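You operate a simulated robot arm through the tools that you are given. There is no shell and no other tool. Be economical: measure what you need, move in short steps, check, and stop when the job is done.

The job below is to be done with a simulated two-armed robot. You get a single attempt, and the scene is never put back.

TASK
Carry the parts tray with both arms and set it on the top of the pack table.

The check looks at the end state, three seconds after you hand in, the way a careful person would. Anything else that was tipped, shoved, dropped, spilled or broken makes it a failure.

THE ROBOT
Two 7-joint arms with two-finger parallel grippers on one trunk, on a base that drives. Base frame: it is fixed to the floor where the robot stands at the start and does not move with it; the origin is under the middle of the robot, x ahead of it, y to its left, z up; the surface under the hand at the start is at about z = 800. Readings come in mm, degrees, newtons and seconds.
The left shoulder is at the start at [20, 170, 1153], the right one opposite. With the tool pointing down near the work surface each hand reaches from about 160 to 660 mm from the robot's upright axis, wherever it stands, measured 20 degrees to its own side. Places, roughly: top of the pack table [-2000, -2000, 800]. Payload 3.8 kg a hand.
The TCP of each hand is the grasp point between the finger pads, 30 mm short of the fingertips. In the tool frame z runs along the fingers and y along their closing line. Largest opening 110 mm; finger width 20, thickness 10; the body of the gripper, 48 by 112 mm, starts 55 mm behind the TCP.
Orientation is told as [roll, pitch, yaw] about the base's x, y, z axes, in that order, counted from this pose: with the fingers straight down and closing along the base's y, the tool's x points along the base's -x, its y along +y and its z along -z.

THE INTERFACE
- The arms move only by the tool servo_tool. It takes "left_series", "right_series" or both (then of equal length, played together; a hand with none holds still); each is a list of rows, each an object (a shift or turn left out is 0, a gripper value left out holds the last) with "travel": the shift along the tool's x, y, z in mm, a list of three; "angular": the turn, a rotation vector about the tool's x, y, z in rad, a list of three; "jaw": the finger opening in mm, from 0 to 110. In form: [{"travel": [tx, ty, tz], "angular": [rx, ry, rz], "jaw": jaw}, ...]. A call has 1 to 20 rows; each row shifts and turns the commanded pose from where the row before left it, along the tool's axes as they then stand. A row lasts 0.2 s, in which the tool goes at most 50 mm and 8.6 degrees; a call with a longer step from one row to the next is refused whole, and so is a gripper value outside its range. Where a pose cannot be reached the arm comes as near as it can. A force on the tool above 40 N (or 10 N above the force at the start of the call, whichever is more), or a blocked arm, ends the call early, and 0.2 s more pass. Each finger travels about 72 mm/s and halts on what it meets, pressing with about 42 N; the grip force reading is that of the motor and also rises with nothing between the fingers. The clock runs only during rows and for 0.2 s after the last one: add rows that do not move to give the fingers time. The reply holds the time, the measured pose of the TCP, the force on the tool along the base axes, the opening and the grip force, in the units named above and with some noise, with the torque about the TCP (base axes, N m) and any sound that the robot's microphone picked up.
- Cameras (640 x 400 px; columns grow to the right, rows downward): "scene" is now at [105.6, -13.4, 1303.2]; the picture's right is [-0.15, -0.99, 0.00], its down [-0.56, 0.09, -0.82] and it looks along [0.81, -0.13, -0.57] (base axes); focal length 283 px, centre (320, 200). "left" rides on the left gripper at [73, -17, -103] in its tool frame; the picture's right is [0.23, 0.97, 0.00], its down [-0.76, 0.18, -0.62] and it looks along [-0.61, 0.14, 0.78] (tool axes); focal length 222 px, centre (320, 200). "right" rides on the right gripper at [72, 17, -103] in its tool frame; the picture's right is [-0.23, 0.97, 0.00], its down [-0.76, -0.18, -0.62] and it looks along [-0.61, -0.14, 0.78] (tool axes); focal length 222 px, centre (320, 200).
- snapshot(camera): a new picture of that camera. It takes no simulated time.
- lift_body(by): slides the trunk up (or, below 0, down) by that many mm; the arms and the scene camera ride with it, the base frame stays. It gives what a move gives, with no picture.
- roll_base(legs): drives the robot by 1 to 6 legs, each [ahead, turn to the left] in mm and degrees, along the robot's own axes; the way and the turn of a leg run together, so that a leg with both is an arc; at most 1500 mm and 180 degrees a leg. The arms and the cameras ride along, it lands a little off, and it stops where it bumps. It gives what a move gives.
- turn_head(pan, tilt): turns the head with the scene camera to pan (to the left, within 80 degrees either way) and tilt (down, from -29 to 69), counted from straight ahead of the robot. It gives what a move gives.
- pixel_to_xyz(camera, pixels): for up to 12 pixels [column, row] of the newest picture of that camera ("zoom" is the newest enlarged one), the place [x, y, z] in the base frame of the surface seen there, good to about 3 mm. It takes no simulated time.
- zoom(camera, box): a new picture of the part [left, top, right, bottom] of that camera's present view, enlarged. It takes no simulated time.
- finish_job(): hands the job in; it is judged then, once.

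Work in short steps. Measure before you move; look again where a grasp or a placing could have gone wrong, and mend it. You have 80 turns and 78 pictures in all, those below and enlarged ones among them. Open the grippers and draw the arms clear of the work before you hand the job in, unless the task says otherwise; then end with one line.

The tools are called as a command line: name --argument value ..., lists and objects as JSON in quotes. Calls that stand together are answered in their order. servo_tool: Moves the arms, as the interface text tells. Its arguments: {"type":"object","properties":{"left_series":{"type":"array"},"right_series":{"type":"array"}},"required":[]} The other tools are called the same way: lift_body (by) slides the trunk up or down; roll_base (legs) drives the base; turn_head (pan, tilt) turns the head that bears the scene camera; snapshot (camera) takes a picture; pixel_to_xyz (camera, pixels) gives the place of the surface under pixels of a picture; zoom (camera, box) takes an enlarged picture of a part of a camera's view; finish_job () hands the job in.

At the start:

```text
time_s: 0.0
left_tool_pos: [494.2, 236.3, 1079.0]
left_tcp_rot: [0.0, 0.0, 0.1]
left_wrist_force: [-0.4, -0.1, -0.6]
left_torque: [0.0, 0.03, 0.01]
left_finger_gap: 110.1
left_finger_force: 0.1
right_tool_pos: [433.0, -241.8, 1124.5]
right_tcp_rot: [0.1, 0.0, 0.0]
right_wrist_force: [0.8, 0.3, 0.2]
right_torque: [0.03, -0.02, 0.0]
right_finger_gap: 110.0
right_finger_force: 0.0
trunk travel left (down, up): [-250.0, 320.0]
robot x, y, heading: [-3.0, 0.5, -0.1]
head pan, tilt: [-8.9, 34.4]
```

scene: 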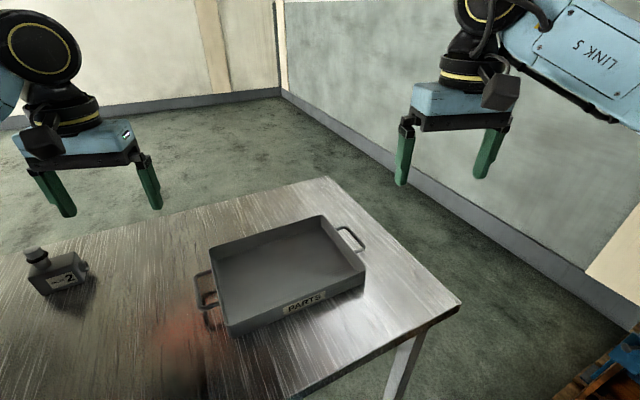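
right: 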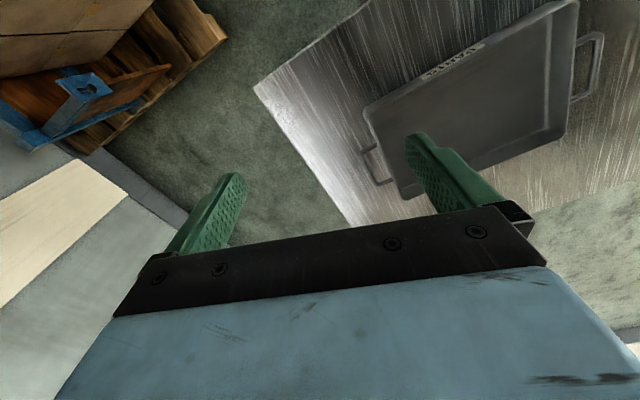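
left: 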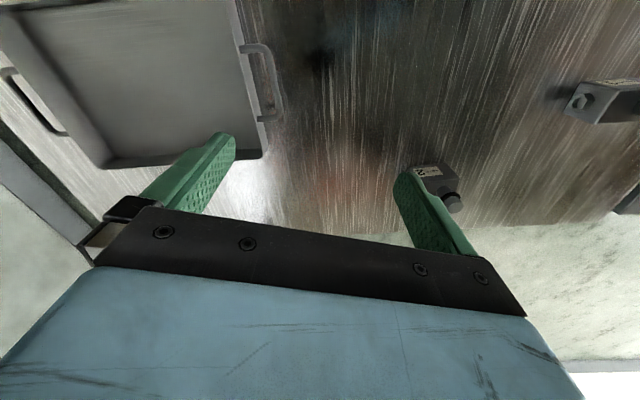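

The tray sits at about (285,275) with handles at (205,290) and (350,238). I zoom in on it and measure.

zoom --camera "scene" --box '[140, 160, 460, 360]'

pixel_to_xyz --camera "scene" --pixels '[[320, 216], [365, 268], [209, 250], [229, 332], [198, 275], [205, 306], [360, 245], [345, 228], [290, 265], [175, 340], [60, 285], [455, 305]]'

```text
2.00 times, centred on (300, 260) of scene
```

zoom: 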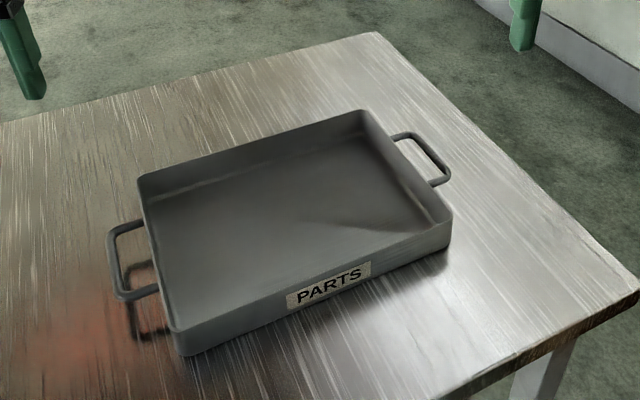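

```text
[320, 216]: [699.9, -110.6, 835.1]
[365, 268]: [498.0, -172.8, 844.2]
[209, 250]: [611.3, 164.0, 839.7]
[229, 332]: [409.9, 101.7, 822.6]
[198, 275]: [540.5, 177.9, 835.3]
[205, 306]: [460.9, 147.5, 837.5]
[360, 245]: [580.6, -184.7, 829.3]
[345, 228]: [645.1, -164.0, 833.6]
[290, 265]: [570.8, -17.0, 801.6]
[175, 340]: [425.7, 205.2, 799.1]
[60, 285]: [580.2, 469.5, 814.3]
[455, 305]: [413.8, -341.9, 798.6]
```

The tray is empty, yawed about 18 degrees and centred near (555,-5). Its handle bars are about 178 mm out from the centre at z 835. Next I look around to the right and left to plan the drive.

turn_head --pan -80 --tilt 25

snapshot --camera "scene"

turn_head --pan 80 --tilt 25

snapshot --camera "scene"

```text
time_s: 1.4
left_tool_pos: [492.3, 235.1, 1079.2]
left_tcp_rot: [0.0, 0.0, 0.1]
left_wrist_force: [-0.7, 0.3, -0.2]
left_torque: [0.02, 0.0, 0.0]
left_finger_gap: 110.1
left_finger_force: 0.0
right_tool_pos: [432.7, -241.2, 1125.5]
right_tcp_rot: [0.0, -0.1, 0.0]
right_wrist_force: [0.4, -0.4, 0.4]
right_torque: [-0.01, -0.02, -0.01]
right_finger_gap: 109.7
right_finger_force: 0.0
trunk travel left (down, up): [-250.0, 320.0]
robot x, y, heading: [4.3, 0.9, 0.1]
head pan, tilt: [-80.0, 25.0]
```

```text
73 pictures are left
```

scene: 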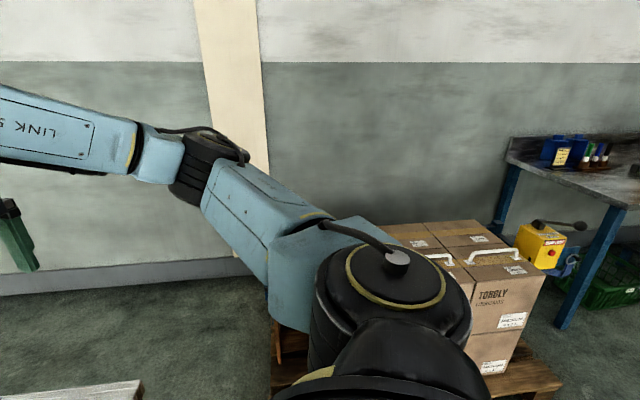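

```text
time_s: 3.9
left_tool_pos: [492.8, 236.7, 1080.0]
left_tcp_rot: [0.0, 0.0, 0.1]
left_wrist_force: [0.1, -0.2, 0.5]
left_torque: [0.01, -0.02, 0.02]
left_finger_gap: 109.8
left_finger_force: 0.1
right_tool_pos: [434.2, -240.4, 1124.6]
right_tcp_rot: [0.0, 0.0, 0.0]
right_wrist_force: [-0.4, -0.3, -0.3]
right_torque: [0.02, -0.02, 0.02]
right_finger_gap: 110.0
right_finger_force: 0.1
trunk travel left (down, up): [-250.0, 320.0]
robot x, y, heading: [-2.7, 0.0, -0.3]
head pan, tilt: [80.0, 25.0]
```

```text
72 pictures are left
```

scene: 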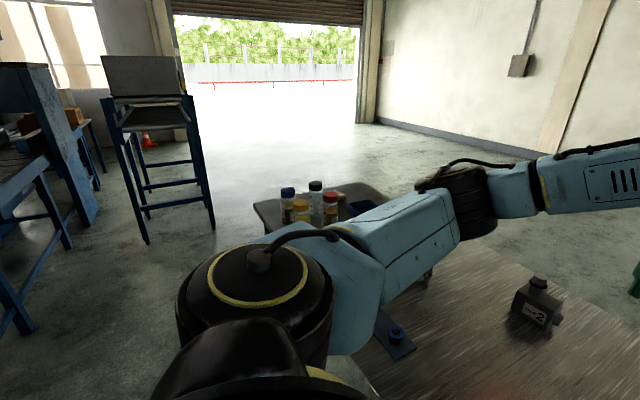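

Backing away is needed anyway, so I grasp first. I bring both hands about 100 mm above the handles, yawed 18 degrees with the jaws at 34, and return the head.

servo_tool --left_series '[{"travel": [-1.3, -12, 24], "jaw": 34}, {"travel": [-1.3, -12, 24]}, {"travel": [-1.3, -12, 24]}, {"travel": [-1.3, -12, 24]}, {"travel": [-1.3, -12, 24]}, {"travel": [-1.3, -12, 24]}, {"angular": [0, 0, -0.104]}, {"angular": [0, 0, -0.104]}, {"angular": [0, 0, -0.104]}, {}, {}]' --right_series '[{"travel": [-29.3, 11.2, 31.7], "jaw": 34}, {"travel": [-29.3, 11.2, 31.7]}, {"travel": [-29.3, 11.2, 31.7]}, {"travel": [-29.3, 11.2, 31.7]}, {"travel": [-29.3, 11.2, 31.7]}, {"travel": [-29.3, 11.2, 31.7]}, {"angular": [0, 0, -0.104]}, {"angular": [0, 0, -0.104]}, {"angular": [0, 0, -0.104]}, {}, {}]'

turn_head --pan 0 --tilt 45

snapshot --camera "scene"

snapshot --camera "left"

snapshot --camera "right"

```text
time_s: 6.3
left_tool_pos: [501.2, 164.1, 935.7]
left_tcp_rot: [-0.1, -0.1, 18.0]
left_wrist_force: [0.1, -0.7, 0.4]
left_torque: [0.02, 0.0, -0.02]
left_finger_gap: 34.1
left_finger_force: 0.0
right_tool_pos: [611.0, -173.3, 934.8]
right_tcp_rot: [0.0, -0.1, 18.0]
right_wrist_force: [0.6, 0.6, -1.0]
right_torque: [0.03, -0.01, -0.01]
right_finger_gap: 34.1
right_finger_force: 0.0
trunk travel left (down, up): [-250.0, 320.0]
robot x, y, heading: [2.2, 0.3, -0.0]
head pan, tilt: [80.0, 25.0]
```

```text
time_s: 7.8
left_tool_pos: [502.2, 163.6, 935.0]
left_tcp_rot: [-0.1, 0.0, 18.0]
left_wrist_force: [0.2, -0.3, -0.5]
left_torque: [-0.02, -0.01, 0.02]
left_finger_gap: 34.1
left_finger_force: 0.0
right_tool_pos: [607.9, -175.0, 935.0]
right_tcp_rot: [0.0, 0.0, 17.9]
right_wrist_force: [-1.2, 0.2, -0.4]
right_torque: [-0.01, -0.01, 0.01]
right_finger_gap: 34.3
right_finger_force: 0.0
trunk travel left (down, up): [-250.0, 320.0]
robot x, y, heading: [-1.2, 0.7, 0.1]
head pan, tilt: [0.0, 45.0]
```

```text
71 pictures are left
```

scene: 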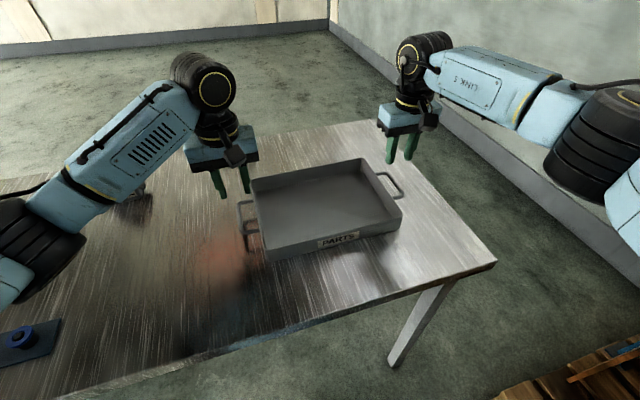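

```text
70 pictures are left
```

left: 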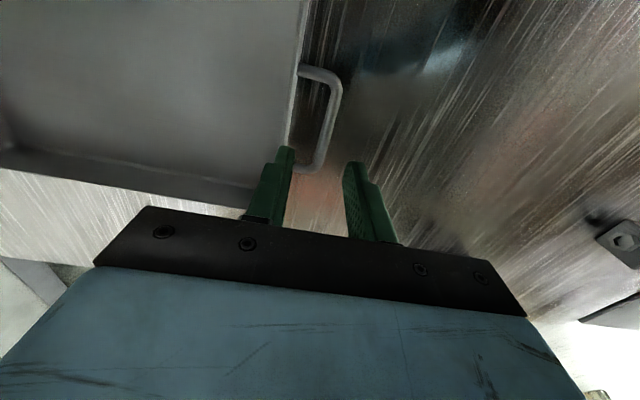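

```text
69 pictures are left
```

right: 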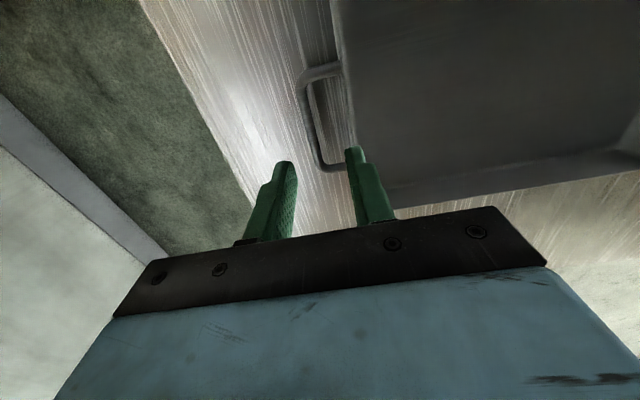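

I locate the bars and the nearby tray wall from the wrist cameras: left bar at (338,95) to (326,150), right bar at (306,100) to (318,155).

pixel_to_xyz --camera "left" --pixels '[[337, 92], [332, 120], [325, 148], [312, 75], [305, 167], [297, 90], [293, 125], [315, 120]]'

pixel_to_xyz --camera "right" --pixels '[[303, 95], [309, 125], [316, 152], [325, 72], [333, 167], [345, 95], [349, 125], [330, 120]]'

```text
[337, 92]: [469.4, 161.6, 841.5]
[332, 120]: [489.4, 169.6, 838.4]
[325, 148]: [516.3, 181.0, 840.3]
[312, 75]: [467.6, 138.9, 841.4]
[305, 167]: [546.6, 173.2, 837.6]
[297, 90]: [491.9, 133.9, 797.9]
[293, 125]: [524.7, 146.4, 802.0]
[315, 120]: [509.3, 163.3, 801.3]
```

```text
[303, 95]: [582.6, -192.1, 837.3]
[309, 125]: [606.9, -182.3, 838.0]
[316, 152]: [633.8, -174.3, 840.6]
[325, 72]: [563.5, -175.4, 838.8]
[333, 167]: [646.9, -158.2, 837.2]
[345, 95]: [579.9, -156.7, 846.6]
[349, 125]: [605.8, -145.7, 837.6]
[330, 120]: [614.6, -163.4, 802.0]
```

Projecting the TCP down to bar height gives column 320, row 128 in both wrist views. The bars sit about 9 mm outward of that, so I shift both hands outward 8.5 mm and go down 60 mm, to just above the bars.

servo_tool --left_series '[{"travel": [0, 8.5, 0]}, {"travel": [0, 0, 20]}, {"travel": [0, 0, 20]}, {"travel": [0, 0, 20]}, {}]' --right_series '[{"travel": [0, -8.5, 0]}, {"travel": [0, 0, 20]}, {"travel": [0, 0, 20]}, {"travel": [0, 0, 20]}, {}]'

zoom --camera "left" --box '[240, 60, 400, 240]'

zoom --camera "right" --box '[240, 60, 400, 240]'

```text
time_s: 9.0
left_tool_pos: [497.2, 174.0, 873.6]
left_tcp_rot: [0.0, 0.0, 18.0]
left_wrist_force: [0.0, 1.1, 0.0]
left_torque: [0.03, 0.02, 0.0]
left_finger_gap: 34.2
left_finger_force: 0.1
right_tool_pos: [609.9, -181.6, 873.0]
right_tcp_rot: [0.0, 0.0, 17.8]
right_wrist_force: [0.0, 0.0, -0.7]
right_torque: [-0.03, 0.0, 0.0]
right_finger_gap: 33.7
right_finger_force: 0.1
trunk travel left (down, up): [-250.0, 320.0]
robot x, y, heading: [-2.1, -5.1, 0.1]
head pan, tilt: [0.0, 45.0]
```

```text
2.22 times, centred on (320, 150) of left
```

zoom: 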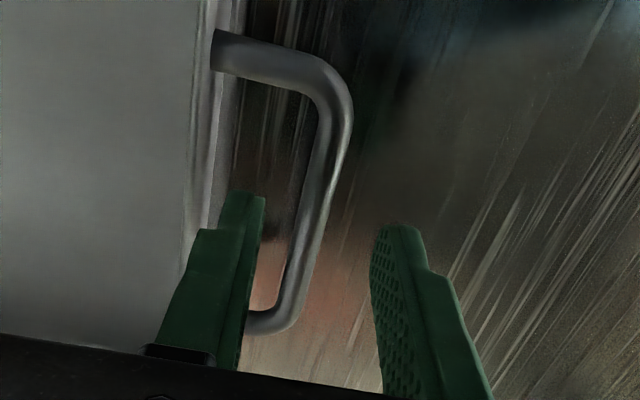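

```text
2.22 times, centred on (320, 150) of right
```

zoom: 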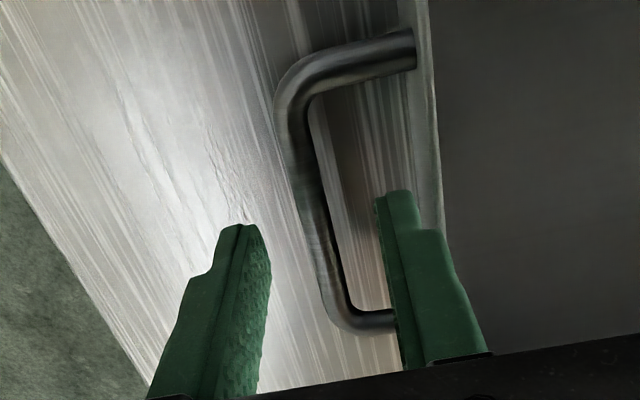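

The TCP projects to about (320,224) in these zooms and the bars are centred within 2 mm. The inner fingers look close to the wall, so I measure that gap on the right zoom.

pixel_to_xyz --camera "zoom" --pixels '[[405, 120], [412, 150], [425, 120], [435, 150], [440, 120], [432, 60], [385, 200], [405, 200], [415, 205], [312, 200], [325, 240], [360, 200]]'

```text
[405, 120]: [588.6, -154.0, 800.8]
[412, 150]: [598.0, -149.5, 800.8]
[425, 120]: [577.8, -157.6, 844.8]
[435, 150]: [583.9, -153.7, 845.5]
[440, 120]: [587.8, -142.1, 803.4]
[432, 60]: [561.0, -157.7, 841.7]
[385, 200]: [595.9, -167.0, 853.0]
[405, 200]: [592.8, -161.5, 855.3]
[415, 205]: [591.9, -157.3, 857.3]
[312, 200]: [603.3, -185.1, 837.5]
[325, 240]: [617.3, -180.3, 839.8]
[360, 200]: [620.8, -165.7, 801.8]
```

The finger clears the wall by about 6 mm. I narrow the jaws to 27, nudge the left hand 1.5 mm inward, and go down 36 mm.

servo_tool --left_series '[{"travel": [0, -1.5, 0], "jaw": 27}, {}, {"travel": [0, 0, 12]}, {"travel": [0, 0, 12]}, {"travel": [0, 0, 11]}, {}]' --right_series '[{"jaw": 27}, {}, {"travel": [0, 0, 12]}, {"travel": [0, 0, 12]}, {"travel": [0, 0, 11]}, {}]'

zoom --camera "left" --box '[240, 60, 400, 240]'

zoom --camera "right" --box '[240, 60, 400, 240]'

```text
time_s: 10.4
left_tool_pos: [500.1, 171.3, 841.8]
left_tcp_rot: [0.0, 0.0, 18.0]
left_wrist_force: [-0.7, -1.0, -0.4]
left_torque: [0.0, 0.05, 0.0]
left_finger_gap: 27.0
left_finger_force: 0.0
right_tool_pos: [612.0, -181.3, 840.0]
right_tcp_rot: [-0.1, -0.1, 17.9]
right_wrist_force: [-0.5, 0.0, 0.1]
right_torque: [-0.02, -0.03, 0.01]
right_finger_gap: 27.3
right_finger_force: 0.1
trunk travel left (down, up): [-250.0, 320.0]
robot x, y, heading: [-0.1, 1.1, -0.4]
head pan, tilt: [0.0, 45.0]
```

```text
2.22 times, centred on (320, 150) of left
```

zoom: 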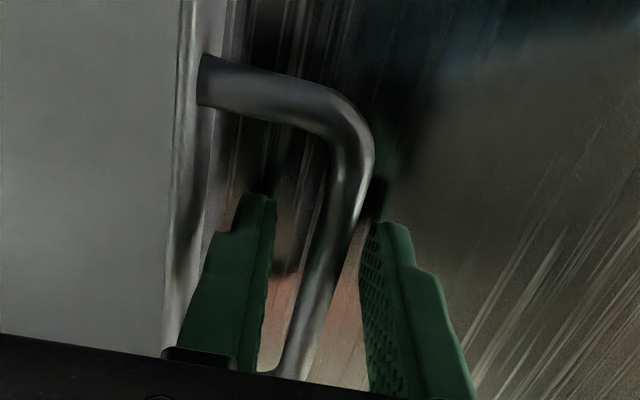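

```text
2.22 times, centred on (320, 150) of right
```

zoom: 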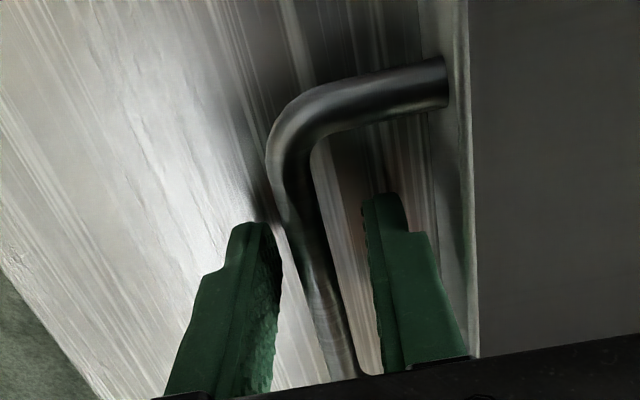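

Both bars lie between the fingers, so I close both grippers together.

servo_tool --left_series '[{"travel": [0, 0, 2], "jaw": 8}, {"jaw": 0}, {}, {}, {}]' --right_series '[{"travel": [0, 0, 2], "jaw": 8}, {"jaw": 0}, {}, {}, {}]'

```text
time_s: 11.6
left_tool_pos: [499.4, 170.3, 840.7]
left_tcp_rot: [0.0, -0.2, 17.9]
left_wrist_force: [2.4, -0.6, 16.3]
left_torque: [-0.08, 0.18, -0.86]
left_finger_gap: 9.3
left_finger_force: 42.0
right_tool_pos: [611.6, -181.5, 837.9]
right_tcp_rot: [-0.1, -0.2, 17.8]
right_wrist_force: [3.4, 1.0, 1.5]
right_torque: [-0.07, 0.13, 0.45]
right_finger_gap: 9.5
right_finger_force: 42.4
trunk travel left (down, up): [-250.0, 320.0]
robot x, y, heading: [0.8, 2.2, 0.0]
head pan, tilt: [0.0, 45.0]
```

Both grippers hold at 42 N with a 9.4 mm bar between the pads. I lift with the trunk, a little first, to keep the hands level.

lift_body --by 30

snapshot --camera "scene"

```text
time_s: 12.4
left_tool_pos: [499.7, 171.3, 868.3]
left_tcp_rot: [0.0, 0.1, 18.0]
left_wrist_force: [1.3, -4.1, -2.5]
left_torque: [0.1, -0.32, -0.72]
left_finger_gap: 9.4
left_finger_force: 41.9
right_tool_pos: [612.1, -183.1, 867.4]
right_tcp_rot: [-0.1, 0.0, 17.8]
right_wrist_force: [-1.4, 4.1, -2.8]
right_torque: [-0.06, 0.34, 0.55]
right_finger_gap: 9.4
right_finger_force: 42.2
trunk travel left (down, up): [-280.0, 290.0]
robot x, y, heading: [-2.1, 0.4, 0.0]
head pan, tilt: [0.0, 45.0]
```

```text
64 pictures are left
```

scene: 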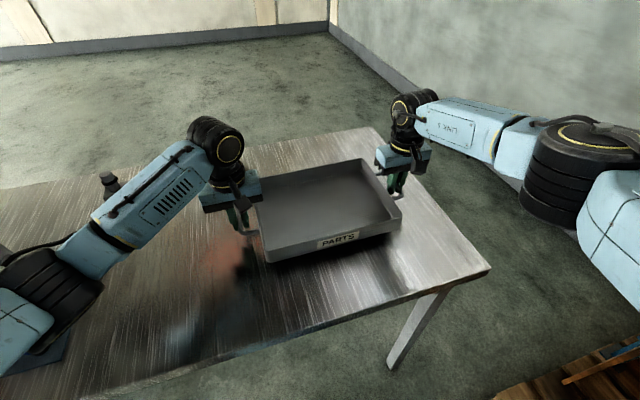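

The tray is lifting level, with about 2.7 N on each hand. I raise it 150 more, then draw it 120 mm closer with both arms in step.

lift_body --by 150

servo_tool --left_series '[{"travel": [5.7, 1.9, 0]}, {"travel": [11.4, 3.7, 0]}, {"travel": [11.4, 3.7, 0]}, {"travel": [11.4, 3.7, 0]}, {"travel": [11.4, 3.7, 0]}, {"travel": [11.4, 3.7, 0]}, {"travel": [11.4, 3.7, 0]}, {"travel": [11.4, 3.7, 0]}, {"travel": [11.4, 3.7, 0]}, {"travel": [11.4, 3.7, 0]}, {"travel": [5.7, 1.9, 0]}, {}]' --right_series '[{"travel": [5.7, 1.9, 0]}, {"travel": [11.4, 3.7, 0]}, {"travel": [11.4, 3.7, 0]}, {"travel": [11.4, 3.7, 0]}, {"travel": [11.4, 3.7, 0]}, {"travel": [11.4, 3.7, 0]}, {"travel": [11.4, 3.7, 0]}, {"travel": [11.4, 3.7, 0]}, {"travel": [11.4, 3.7, 0]}, {"travel": [11.4, 3.7, 0]}, {"travel": [5.7, 1.9, 0]}, {}]'

turn_head --pan -80 --tilt 30

snapshot --camera "scene"

```text
time_s: 14.1
left_tool_pos: [500.5, 170.8, 1018.6]
left_tcp_rot: [0.0, 0.0, 17.9]
left_wrist_force: [1.7, -7.4, -2.0]
left_torque: [-0.09, 0.19, -0.83]
left_finger_gap: 9.2
left_finger_force: 42.2
right_tool_pos: [611.5, -181.9, 1016.9]
right_tcp_rot: [-0.1, -0.1, 17.7]
right_wrist_force: [-1.4, 6.8, -2.9]
right_torque: [0.07, -0.18, 0.51]
right_finger_gap: 9.4
right_finger_force: 42.2
trunk travel left (down, up): [-430.0, 140.0]
robot x, y, heading: [0.9, 3.2, 0.1]
head pan, tilt: [0.0, 45.0]
```

```text
time_s: 16.7
left_tool_pos: [380.2, 171.9, 1018.5]
left_tcp_rot: [0.0, 0.0, 17.9]
left_wrist_force: [1.9, -10.2, -1.6]
left_torque: [-0.07, -0.04, -0.77]
left_finger_gap: 9.3
left_finger_force: 42.1
right_tool_pos: [491.2, -181.6, 1016.8]
right_tcp_rot: [-0.1, -0.1, 17.7]
right_wrist_force: [-2.9, 10.6, -2.6]
right_torque: [-0.01, 0.06, 0.54]
right_finger_gap: 9.2
right_finger_force: 42.2
trunk travel left (down, up): [-430.0, 140.0]
robot x, y, heading: [-0.1, -5.0, 0.0]
head pan, tilt: [0.0, 45.0]
```

```text
time_s: 18.2
left_tool_pos: [378.8, 170.8, 1017.8]
left_tcp_rot: [0.0, 0.0, 18.0]
left_wrist_force: [1.8, -7.2, -2.3]
left_torque: [-0.05, 0.0, -0.81]
left_finger_gap: 9.7
left_finger_force: 42.1
right_tool_pos: [491.4, -181.6, 1016.4]
right_tcp_rot: [-0.2, -0.1, 17.8]
right_wrist_force: [-1.2, 6.5, -2.5]
right_torque: [0.03, 0.04, 0.53]
right_finger_gap: 9.5
right_finger_force: 42.4
trunk travel left (down, up): [-430.0, 140.0]
robot x, y, heading: [-0.3, -0.4, 0.2]
head pan, tilt: [-80.0, 30.0]
```

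```text
63 pictures are left
```

scene: 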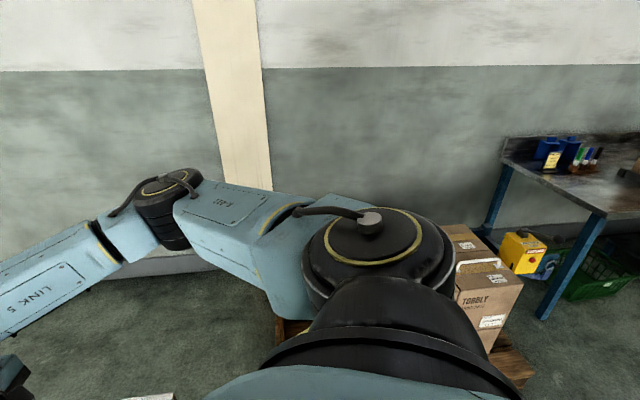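

The boxes on the pallet and a bench are behind and to the right. I measure the corners.

pixel_to_xyz --camera "scene" --pixels '[[506, 155], [600, 212], [541, 320], [525, 282], [535, 375], [488, 350], [465, 225], [520, 245], [620, 195], [550, 155]]'

```text
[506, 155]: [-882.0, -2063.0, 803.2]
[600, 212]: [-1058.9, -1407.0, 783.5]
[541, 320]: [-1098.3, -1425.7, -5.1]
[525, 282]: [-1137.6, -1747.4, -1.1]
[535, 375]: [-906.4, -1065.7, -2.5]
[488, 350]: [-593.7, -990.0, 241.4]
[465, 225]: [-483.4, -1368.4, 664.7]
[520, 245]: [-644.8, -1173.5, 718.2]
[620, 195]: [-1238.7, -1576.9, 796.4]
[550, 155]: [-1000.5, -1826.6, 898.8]
```

I check the left side too before backing up.

turn_head --pan 80 --tilt 35

snapshot --camera "scene"

pixel_to_xyz --camera "scene" --pixels '[[20, 320], [80, 230], [148, 215], [215, 200], [5, 200], [45, 150], [270, 230], [110, 120], [100, 300], [60, 250]]'

```text
time_s: 20.7
left_tool_pos: [379.3, 170.2, 1019.6]
left_tcp_rot: [0.0, 0.0, 17.9]
left_wrist_force: [0.2, -4.8, -2.1]
left_torque: [0.0, 0.01, -0.8]
left_finger_gap: 9.6
left_finger_force: 41.9
right_tool_pos: [491.0, -182.5, 1016.4]
right_tcp_rot: [0.0, 0.0, 17.7]
right_wrist_force: [-0.3, 4.3, -2.2]
right_torque: [0.05, -0.02, 0.53]
right_finger_gap: 9.3
right_finger_force: 41.8
trunk travel left (down, up): [-430.0, 140.0]
robot x, y, heading: [0.8, 3.1, 0.1]
head pan, tilt: [80.0, 35.0]
```

```text
62 pictures are left
```

scene: 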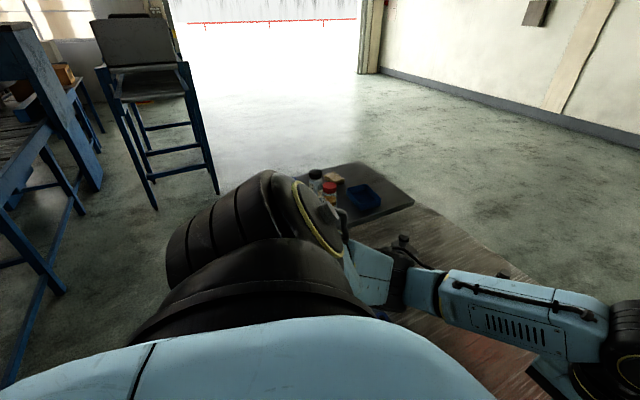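

```text
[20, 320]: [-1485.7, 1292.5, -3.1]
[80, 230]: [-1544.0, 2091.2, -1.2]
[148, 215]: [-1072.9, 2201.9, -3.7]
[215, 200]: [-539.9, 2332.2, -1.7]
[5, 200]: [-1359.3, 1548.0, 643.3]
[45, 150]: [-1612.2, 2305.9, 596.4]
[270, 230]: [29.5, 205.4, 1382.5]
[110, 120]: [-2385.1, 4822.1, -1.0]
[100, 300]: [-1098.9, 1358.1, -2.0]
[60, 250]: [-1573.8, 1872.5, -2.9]
```

Straight back looks free. I back up 450 mm and turn right 120 degrees toward the pack table; the tray at z above 980 clears the boxes (top about 720).

roll_base --legs '[[-450, 0], [0, -60], [0, -60]]'

turn_head --pan 0 --tilt 25

snapshot --camera "scene"

```text
time_s: 28.7
left_tool_pos: [-489.9, -413.5, 1017.5]
left_tcp_rot: [0.0, 0.0, -102.4]
left_wrist_force: [-0.2, 1.1, -2.9]
left_torque: [-0.01, -0.02, -0.81]
left_finger_gap: 9.5
left_finger_force: 42.2
right_tool_pos: [-851.2, -331.4, 1016.8]
right_tcp_rot: [-0.1, -0.1, -102.5]
right_wrist_force: [0.2, -0.5, -2.6]
right_torque: [0.02, -0.01, 0.54]
right_finger_gap: 9.6
right_finger_force: 42.3
trunk travel left (down, up): [-430.0, 140.0]
robot x, y, heading: [-447.5, 1.8, -120.3]
head pan, tilt: [80.0, 35.0]
```

```text
time_s: 30.2
left_tool_pos: [-488.7, -412.9, 1019.2]
left_tcp_rot: [0.0, 0.1, -102.4]
left_wrist_force: [0.0, 0.3, -1.2]
left_torque: [0.08, -0.01, -0.76]
left_finger_gap: 9.4
left_finger_force: 42.0
right_tool_pos: [-851.1, -332.2, 1016.3]
right_tcp_rot: [-0.1, -0.2, -102.5]
right_wrist_force: [-0.4, -1.1, -1.6]
right_torque: [-0.07, 0.03, 0.5]
right_finger_gap: 9.6
right_finger_force: 42.5
trunk travel left (down, up): [-430.0, 140.0]
robot x, y, heading: [-445.0, 3.1, -120.4]
head pan, tilt: [0.0, 25.0]
```

```text
61 pictures are left
```

scene: 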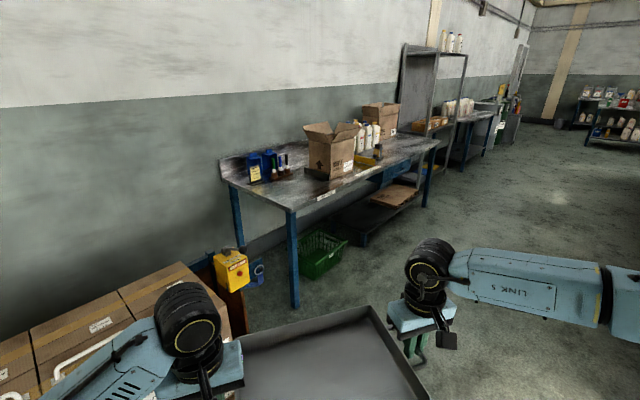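

The pack table is ahead at (330,170), with cartons and bottles on it. I zoom in to find free space.

zoom --camera "scene" --box '[210, 80, 450, 230]'

pixel_to_xyz --camera "zoom" --pixels '[[218, 348], [612, 160], [45, 270], [30, 225], [130, 265], [215, 245], [265, 265], [355, 235], [450, 200], [250, 290], [350, 250], [180, 310]]'

```text
2.67 times, centred on (330, 155) of scene
```

zoom: 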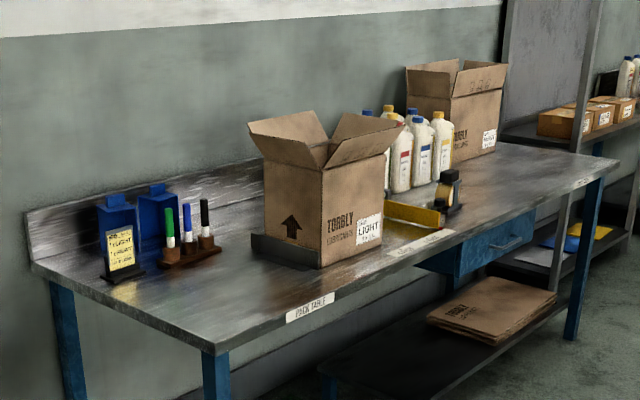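

```text
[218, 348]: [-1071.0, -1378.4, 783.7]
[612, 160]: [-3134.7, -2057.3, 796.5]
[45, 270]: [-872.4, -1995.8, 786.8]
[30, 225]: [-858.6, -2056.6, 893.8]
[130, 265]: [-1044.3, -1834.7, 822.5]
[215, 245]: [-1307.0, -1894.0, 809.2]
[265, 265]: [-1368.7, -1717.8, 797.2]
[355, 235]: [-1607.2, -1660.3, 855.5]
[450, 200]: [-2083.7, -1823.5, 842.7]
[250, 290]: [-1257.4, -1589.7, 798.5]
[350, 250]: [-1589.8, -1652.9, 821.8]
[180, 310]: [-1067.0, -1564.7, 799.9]
```

The label "PACK TABLE" confirms it. The right-hand half of the front looks free. I turn toward an approach point in front of it and look again.

roll_base --legs '[[0, -36.5]]'

turn_head --pan 10 --tilt 22

snapshot --camera "scene"

```text
time_s: 32.4
left_tool_pos: [-726.4, -306.0, 1017.5]
left_tcp_rot: [0.0, 0.1, -138.8]
left_wrist_force: [0.2, 1.1, -2.1]
left_torque: [-0.01, 0.01, -0.81]
left_finger_gap: 9.3
left_finger_force: 41.5
right_tool_pos: [-970.5, -26.4, 1017.8]
right_tcp_rot: [-0.1, -0.1, -138.9]
right_wrist_force: [-0.9, 0.5, -2.0]
right_torque: [0.01, -0.09, 0.51]
right_finger_gap: 9.5
right_finger_force: 41.7
trunk travel left (down, up): [-430.0, 140.0]
robot x, y, heading: [-444.8, 0.7, -156.7]
head pan, tilt: [0.0, 25.0]
```

```text
time_s: 33.1
left_tool_pos: [-726.8, -306.1, 1018.2]
left_tcp_rot: [0.0, 0.0, -138.8]
left_wrist_force: [0.6, 0.4, -1.9]
left_torque: [0.0, 0.03, -0.84]
left_finger_gap: 9.5
left_finger_force: 41.8
right_tool_pos: [-968.1, -25.8, 1016.7]
right_tcp_rot: [-0.1, 0.0, -139.0]
right_wrist_force: [-0.9, 0.2, -2.8]
right_torque: [0.08, -0.01, 0.54]
right_finger_gap: 9.3
right_finger_force: 41.8
trunk travel left (down, up): [-430.0, 140.0]
robot x, y, heading: [-446.8, 1.3, -156.9]
head pan, tilt: [10.0, 22.0]
```

```text
59 pictures are left
```

scene: 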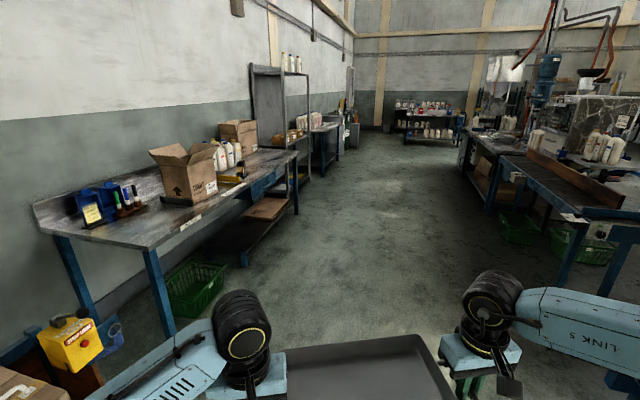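

There is a conveyor on the right of the aisle. I measure its legs and the table's far end.

pixel_to_xyz --camera "scene" --pixels '[[562, 288], [488, 208], [500, 180], [590, 220], [297, 152], [297, 213], [244, 264], [340, 130], [290, 185], [265, 155], [245, 180], [305, 180]]'

zoom --camera "scene" --box '[140, 90, 340, 215]'

```text
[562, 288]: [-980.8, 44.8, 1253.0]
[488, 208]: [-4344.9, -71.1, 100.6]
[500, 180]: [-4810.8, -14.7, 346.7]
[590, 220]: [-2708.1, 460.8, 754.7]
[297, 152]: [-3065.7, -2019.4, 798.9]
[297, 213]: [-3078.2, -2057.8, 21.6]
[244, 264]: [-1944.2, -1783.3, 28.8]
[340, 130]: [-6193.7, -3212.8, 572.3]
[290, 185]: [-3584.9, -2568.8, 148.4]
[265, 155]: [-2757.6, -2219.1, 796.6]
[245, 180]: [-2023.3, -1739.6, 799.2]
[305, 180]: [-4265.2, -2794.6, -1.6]
```

```text
3.20 times, centred on (240, 152) of scene
```

zoom: 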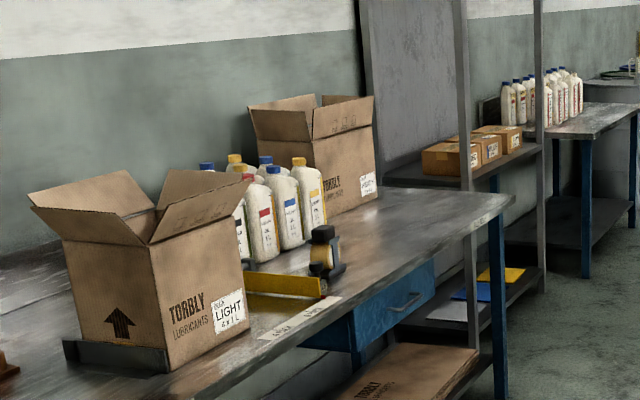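

The far right half is free in front of the carton, beyond the tape dispenser. I drive to a standoff near (-2680,-960) and turn left to face the table.

roll_base --legs '[[1200, 0], [1230, 0], [0, 45], [0, 40]]'

turn_head --pan 0 --tilt 28

snapshot --camera "scene"

```text
time_s: 49.0
left_tool_pos: [-2409.6, -1279.5, 1018.3]
left_tcp_rot: [0.0, 0.0, -53.6]
left_wrist_force: [0.7, 1.3, -2.1]
left_torque: [0.06, 0.04, -0.72]
left_finger_gap: 9.4
left_finger_force: 41.7
right_tool_pos: [-2709.9, -1497.4, 1017.0]
right_tcp_rot: [-0.1, -0.1, -53.8]
right_wrist_force: [-0.3, -1.9, -2.0]
right_torque: [-0.02, 0.0, 0.54]
right_finger_gap: 9.5
right_finger_force: 41.9
trunk travel left (down, up): [-430.0, 140.0]
robot x, y, heading: [-2691.6, -972.3, -71.5]
head pan, tilt: [10.0, 22.0]
```

```text
time_s: 49.7
left_tool_pos: [-2410.7, -1279.1, 1017.8]
left_tcp_rot: [0.1, 0.0, -53.8]
left_wrist_force: [0.1, 0.8, -2.9]
left_torque: [-0.01, -0.03, -0.77]
left_finger_gap: 9.3
left_finger_force: 41.6
right_tool_pos: [-2710.0, -1497.8, 1016.4]
right_tcp_rot: [-0.1, -0.2, -53.8]
right_wrist_force: [-0.4, -1.6, -2.6]
right_torque: [0.03, 0.04, 0.58]
right_finger_gap: 9.6
right_finger_force: 42.1
trunk travel left (down, up): [-430.0, 140.0]
robot x, y, heading: [-2692.1, -971.5, -71.8]
head pan, tilt: [0.0, 28.0]
```

```text
57 pictures are left
```

scene: 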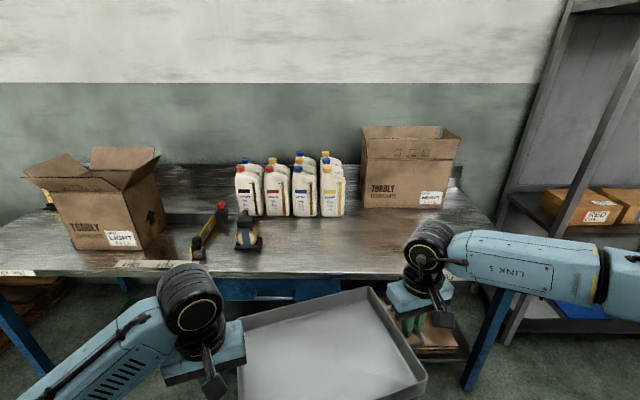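

The free front zone lies roughly between columns 265 and 480, below the bottles and carton. I measure its bounds.

pixel_to_xyz --camera "scene" --pixels '[[248, 276], [400, 277], [300, 276], [492, 228], [262, 246], [300, 215], [340, 213], [365, 205], [445, 208], [350, 240], [475, 250], [247, 225]]'

```text
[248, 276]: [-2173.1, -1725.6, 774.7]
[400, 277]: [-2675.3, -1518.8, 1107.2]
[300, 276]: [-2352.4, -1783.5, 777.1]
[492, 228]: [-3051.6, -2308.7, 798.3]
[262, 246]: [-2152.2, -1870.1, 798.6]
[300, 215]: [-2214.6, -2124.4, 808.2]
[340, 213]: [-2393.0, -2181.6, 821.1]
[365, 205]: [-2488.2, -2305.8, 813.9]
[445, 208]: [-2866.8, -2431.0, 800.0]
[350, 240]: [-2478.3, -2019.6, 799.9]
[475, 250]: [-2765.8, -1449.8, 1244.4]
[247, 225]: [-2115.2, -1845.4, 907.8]
```

Using the table's axes, the zone from 35 to 1010 mm along the edge (from the point at column 248) is free to 360 mm deep. I sidestep 209 mm right and close in to 380 mm from the edge with a turn, drive and turn back.

roll_base --legs '[[0, -22.8], [539, 0], [0, 22.8]]'

turn_head --pan 0 --tilt 45

snapshot --camera "scene"

```text
time_s: 55.2
left_tool_pos: [-2451.1, -1809.6, 1018.5]
left_tcp_rot: [-0.1, 0.0, -53.8]
left_wrist_force: [0.4, 1.4, -2.4]
left_torque: [0.07, 0.04, -0.67]
left_finger_gap: 9.4
left_finger_force: 41.7
right_tool_pos: [-2750.9, -2028.1, 1016.8]
right_tcp_rot: [-0.1, -0.1, -53.8]
right_wrist_force: [0.6, -0.5, -2.2]
right_torque: [-0.11, -0.04, 0.54]
right_finger_gap: 9.4
right_finger_force: 41.9
trunk travel left (down, up): [-430.0, 140.0]
robot x, y, heading: [-2734.0, -1504.1, -71.9]
head pan, tilt: [0.0, 28.0]
```

```text
time_s: 56.0
left_tool_pos: [-2451.8, -1810.8, 1017.8]
left_tcp_rot: [0.1, 0.1, -53.8]
left_wrist_force: [0.3, 0.2, -2.4]
left_torque: [0.0, 0.0, -0.72]
left_finger_gap: 9.3
left_finger_force: 41.8
right_tool_pos: [-2750.6, -2027.3, 1016.5]
right_tcp_rot: [0.0, -0.2, -53.8]
right_wrist_force: [-0.9, -1.0, -2.1]
right_torque: [-0.01, 0.05, 0.55]
right_finger_gap: 9.4
right_finger_force: 42.0
trunk travel left (down, up): [-430.0, 140.0]
robot x, y, heading: [-2732.5, -1501.3, -71.9]
head pan, tilt: [0.0, 45.0]
```

```text
56 pictures are left
```

scene: 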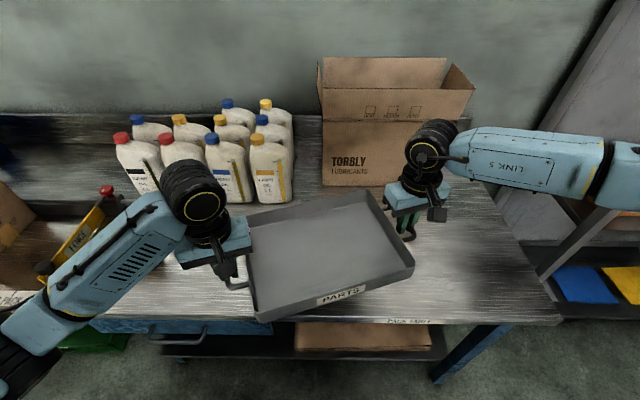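

The robot stands about 385 mm from the edge and the view is clear. I extend both arms 125 mm forward in step.

servo_tool --left_series '[{"travel": [-5.7, -1.9, 0]}, {"travel": [-11.4, -3.7, 0]}, {"travel": [-11.4, -3.7, 0]}, {"travel": [-11.4, -3.7, 0]}, {"travel": [-11.4, -3.7, 0]}, {"travel": [-11.4, -3.7, 0]}, {"travel": [-11.4, -3.7, 0]}, {"travel": [-11.4, -3.7, 0]}, {"travel": [-11.4, -3.7, 0]}, {"travel": [-11.4, -3.7, 0]}, {"travel": [-11.4, -3.7, 0]}, {}]' --right_series '[{"travel": [-5.7, -1.9, 0]}, {"travel": [-11.4, -3.7, 0]}, {"travel": [-11.4, -3.7, 0]}, {"travel": [-11.4, -3.7, 0]}, {"travel": [-11.4, -3.7, 0]}, {"travel": [-11.4, -3.7, 0]}, {"travel": [-11.4, -3.7, 0]}, {"travel": [-11.4, -3.7, 0]}, {"travel": [-11.4, -3.7, 0]}, {"travel": [-11.4, -3.7, 0]}, {"travel": [-11.4, -3.7, 0]}, {}]'

snapshot --camera "scene"

```text
time_s: 58.6
left_tool_pos: [-2411.1, -1929.0, 1018.2]
left_tcp_rot: [0.1, 0.1, -53.7]
left_wrist_force: [-0.4, 4.0, -1.3]
left_torque: [0.03, 0.01, -0.91]
left_finger_gap: 9.6
left_finger_force: 42.2
right_tool_pos: [-2715.9, -2141.7, 1019.0]
right_tcp_rot: [-0.2, -0.2, -54.0]
right_wrist_force: [0.1, -3.9, -1.8]
right_torque: [0.05, -0.01, -0.18]
right_finger_gap: 9.3
right_finger_force: 42.0
right hand out of reach, approached as far as the arm can: row 11
trunk travel left (down, up): [-430.0, 140.0]
robot x, y, heading: [-2732.9, -1503.7, -71.6]
head pan, tilt: [0.0, 45.0]
```

```text
55 pictures are left
```

scene: 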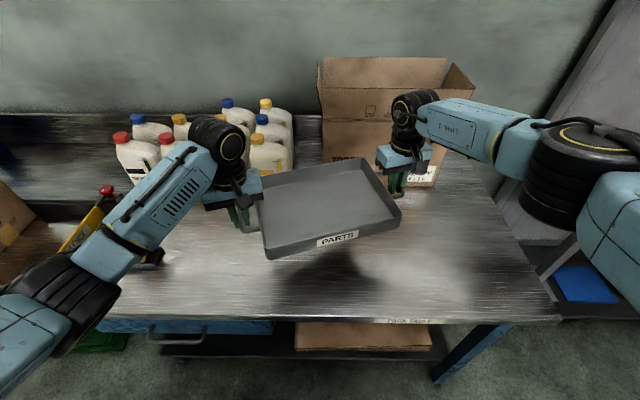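

The right arm is just at its limit, so I pull both back one step. I then measure the left arm and hand near the bottles and the dispenser before lowering.

servo_tool --left_series '[{"travel": [11.4, 3.7, 0]}, {}]' --right_series '[{"travel": [11.4, 3.7, 0]}, {}]'

snapshot --camera "scene"

pixel_to_xyz --camera "scene" --pixels '[[105, 265], [75, 285], [150, 220], [105, 195], [150, 255], [240, 225], [235, 180], [270, 170], [405, 195], [410, 110], [370, 165], [330, 280]]'

```text
time_s: 59.2
left_tool_pos: [-2413.8, -1918.6, 1017.5]
left_tcp_rot: [0.2, 0.1, -53.7]
left_wrist_force: [5.1, 7.5, -1.8]
left_torque: [0.37, 0.13, -0.88]
left_finger_gap: 9.5
left_finger_force: 41.9
right_tool_pos: [-2718.2, -2130.2, 1016.4]
right_tcp_rot: [-0.3, -0.2, -53.9]
right_wrist_force: [-5.2, -6.5, -1.7]
right_torque: [-0.25, -0.14, -0.14]
right_finger_gap: 9.8
right_finger_force: 42.2
trunk travel left (down, up): [-430.0, 140.0]
robot x, y, heading: [-2732.8, -1504.1, -71.7]
head pan, tilt: [0.0, 45.0]
```

```text
54 pictures are left
```

scene: 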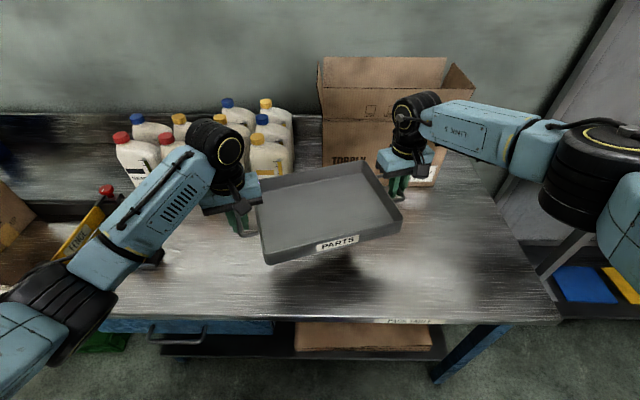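

```text
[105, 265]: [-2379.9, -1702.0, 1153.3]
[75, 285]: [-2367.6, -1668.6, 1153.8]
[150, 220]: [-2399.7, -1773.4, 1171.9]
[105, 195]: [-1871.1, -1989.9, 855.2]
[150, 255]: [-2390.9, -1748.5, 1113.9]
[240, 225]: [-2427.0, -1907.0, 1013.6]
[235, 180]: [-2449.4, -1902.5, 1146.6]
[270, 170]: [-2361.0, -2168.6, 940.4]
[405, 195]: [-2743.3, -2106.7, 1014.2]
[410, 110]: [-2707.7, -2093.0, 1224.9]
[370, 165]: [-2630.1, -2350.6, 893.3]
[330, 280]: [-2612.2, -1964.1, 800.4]
```

The left forearm is about 160 mm along the edge from the dispenser and the hand is 250 mm short of the bottles, so lowering is clear. I lower 155 mm first.

lift_body --by -155

snapshot --camera "scene"

snapshot --camera "left"

snapshot --camera "right"

```text
time_s: 61.0
left_tool_pos: [-2415.2, -1917.0, 862.5]
left_tcp_rot: [0.1, 0.0, -53.7]
left_wrist_force: [15.1, 13.2, -3.0]
left_torque: [-0.04, -0.22, -0.87]
left_finger_gap: 9.6
left_finger_force: 42.1
right_tool_pos: [-2718.5, -2131.1, 862.3]
right_tcp_rot: [-0.2, -0.1, -54.0]
right_wrist_force: [-15.2, -13.6, -1.8]
right_torque: [0.1, 0.17, -0.12]
right_finger_gap: 9.5
right_finger_force: 42.2
trunk travel left (down, up): [-275.0, 295.0]
robot x, y, heading: [-2736.7, -1506.6, -71.8]
head pan, tilt: [0.0, 45.0]
```

```text
53 pictures are left
```

scene: 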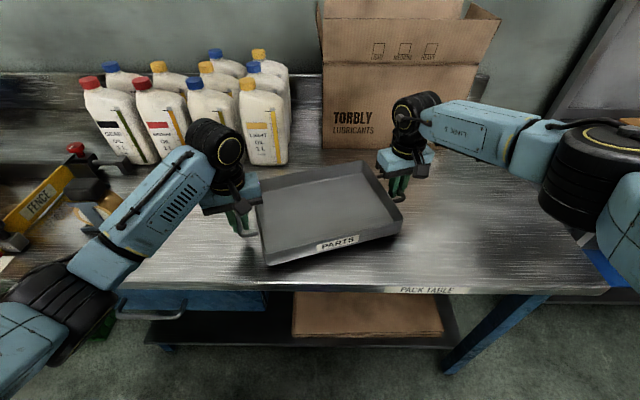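

```text
52 pictures are left
```

left: 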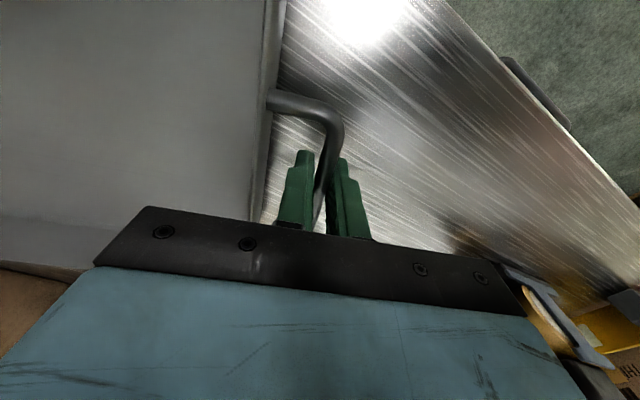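

```text
51 pictures are left
```

right: 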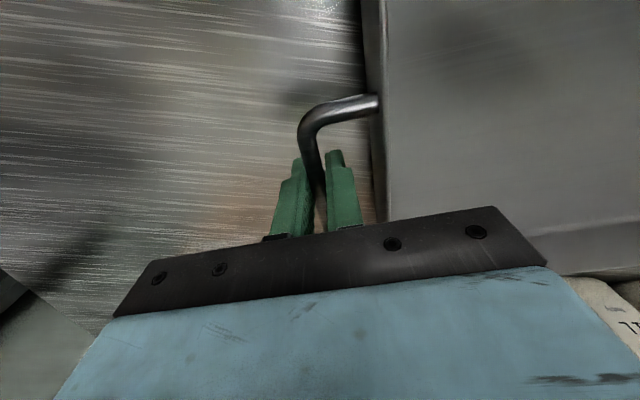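

The tray is about 22 mm above the table and the hands are squeezing it with about 20 N along its length. I ease the left hand 1 mm outward and lower 14 mm.

servo_tool --left_series '[{"travel": [0, 1, 0]}, {}]'

lift_body --by -14

lift_body --by -5

```text
time_s: 61.6
left_tool_pos: [-2414.8, -1919.5, 863.4]
left_tcp_rot: [0.1, 0.1, -53.8]
left_wrist_force: [13.1, 13.3, -3.4]
left_torque: [-0.03, -0.14, -0.88]
left_finger_gap: 9.6
left_finger_force: 41.8
right_tool_pos: [-2719.2, -2129.9, 862.5]
right_tcp_rot: [-0.2, -0.2, -53.9]
right_wrist_force: [-13.1, -12.2, -2.9]
right_torque: [0.06, 0.16, -0.14]
right_finger_gap: 9.4
right_finger_force: 42.0
trunk travel left (down, up): [-275.0, 295.0]
robot x, y, heading: [-2734.1, -1504.2, -71.6]
head pan, tilt: [0.0, 45.0]
```

```text
time_s: 62.2
left_tool_pos: [-2414.2, -1917.4, 848.4]
left_tcp_rot: [0.1, 0.1, -53.8]
left_wrist_force: [13.1, 11.4, -1.8]
left_torque: [0.08, -0.08, -0.91]
left_finger_gap: 9.6
left_finger_force: 42.4
right_tool_pos: [-2717.3, -2129.6, 848.5]
right_tcp_rot: [-0.2, -0.1, -53.9]
right_wrist_force: [-12.7, -11.5, -2.2]
right_torque: [-0.06, 0.07, -0.11]
right_finger_gap: 9.5
right_finger_force: 42.2
trunk travel left (down, up): [-261.0, 309.0]
robot x, y, heading: [-2731.1, -1504.8, -71.6]
head pan, tilt: [0.0, 45.0]
```

```text
time_s: 62.8
left_tool_pos: [-2414.7, -1916.8, 842.5]
left_tcp_rot: [0.1, 0.1, -53.8]
left_wrist_force: [12.0, 13.0, -2.1]
left_torque: [0.11, -0.06, -0.84]
left_finger_gap: 9.9
left_finger_force: 42.0
right_tool_pos: [-2718.0, -2130.7, 843.1]
right_tcp_rot: [-0.2, -0.1, -53.9]
right_wrist_force: [-13.7, -12.8, -1.2]
right_torque: [-0.05, 0.05, -0.16]
right_finger_gap: 9.7
right_finger_force: 42.2
trunk travel left (down, up): [-256.0, 314.0]
robot x, y, heading: [-2738.2, -1507.6, -71.9]
head pan, tilt: [0.0, 45.0]
```

Still hanging (about -2 N each), so I ease the squeeze 3 mm more and lower in small steps until contact.

servo_tool --left_series '[{"travel": [0, 1.5, 0]}, {}]' --right_series '[{"travel": [0, -1.5, 0]}, {}]'

lift_body --by -3

lift_body --by -2

```text
time_s: 63.4
left_tool_pos: [-2413.3, -1918.7, 843.5]
left_tcp_rot: [0.0, 0.1, -53.9]
left_wrist_force: [6.5, 7.7, -1.9]
left_torque: [0.15, 0.03, -0.83]
left_finger_gap: 9.7
left_finger_force: 41.7
right_tool_pos: [-2717.4, -2129.7, 844.0]
right_tcp_rot: [0.1, 0.0, -53.8]
right_wrist_force: [-7.7, -8.3, -2.6]
right_torque: [-0.14, -0.01, -0.11]
right_finger_gap: 9.5
right_finger_force: 42.0
trunk travel left (down, up): [-256.0, 314.0]
robot x, y, heading: [-2735.4, -1504.3, -71.7]
head pan, tilt: [0.0, 45.0]
```

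```text
time_s: 63.9
left_tool_pos: [-2415.5, -1916.8, 839.9]
left_tcp_rot: [-0.1, -0.1, -53.8]
left_wrist_force: [4.2, 6.2, 1.8]
left_torque: [0.1, -0.01, -0.85]
left_finger_gap: 9.5
left_finger_force: 42.4
right_tool_pos: [-2717.6, -2131.0, 839.4]
right_tcp_rot: [0.0, -0.3, -53.7]
right_wrist_force: [-4.1, -6.2, -2.6]
right_torque: [-0.41, -0.21, -0.19]
right_finger_gap: 9.5
right_finger_force: 41.6
trunk travel left (down, up): [-253.0, 317.0]
robot x, y, heading: [-2733.6, -1505.7, -71.7]
head pan, tilt: [0.0, 45.0]
```

```text
time_s: 64.4
left_tool_pos: [-2414.2, -1917.5, 842.2]
left_tcp_rot: [-0.2, -0.1, -53.8]
left_wrist_force: [2.5, 5.9, 14.1]
left_torque: [0.18, 0.05, -0.88]
left_finger_gap: 9.5
left_finger_force: 41.9
right_tool_pos: [-2717.0, -2129.7, 838.5]
right_tcp_rot: [0.0, -0.2, -53.8]
right_wrist_force: [-0.1, -7.3, -1.0]
right_torque: [-0.79, -0.56, -0.19]
right_finger_gap: 9.3
right_finger_force: 42.3
trunk travel left (down, up): [-251.0, 319.0]
robot x, y, heading: [-2732.0, -1508.3, -71.7]
head pan, tilt: [0.0, 45.0]
```

The left side touches (14 N) and the right is about 1 mm from contact. I lower only the right hand in small steps.

servo_tool --right_series '[{"travel": [0, 0, 1]}, {"travel": [0, 0, 0.7]}, {}]'

```text
time_s: 65.2
left_tool_pos: [-2414.6, -1916.9, 841.2]
left_tcp_rot: [-0.1, -0.2, -53.8]
left_wrist_force: [0.1, 1.0, 25.5]
left_torque: [0.24, 0.15, -0.86]
left_finger_gap: 9.7
left_finger_force: 41.7
right_tool_pos: [-2718.5, -2130.2, 839.0]
right_tcp_rot: [0.1, -0.2, -53.7]
right_wrist_force: [3.2, -4.2, 1.7]
right_torque: [-0.43, -0.28, -0.27]
right_finger_gap: 9.6
right_finger_force: 41.7
trunk travel left (down, up): [-251.0, 319.0]
robot x, y, heading: [-2735.1, -1502.8, -71.5]
head pan, tilt: [0.0, 45.0]
```

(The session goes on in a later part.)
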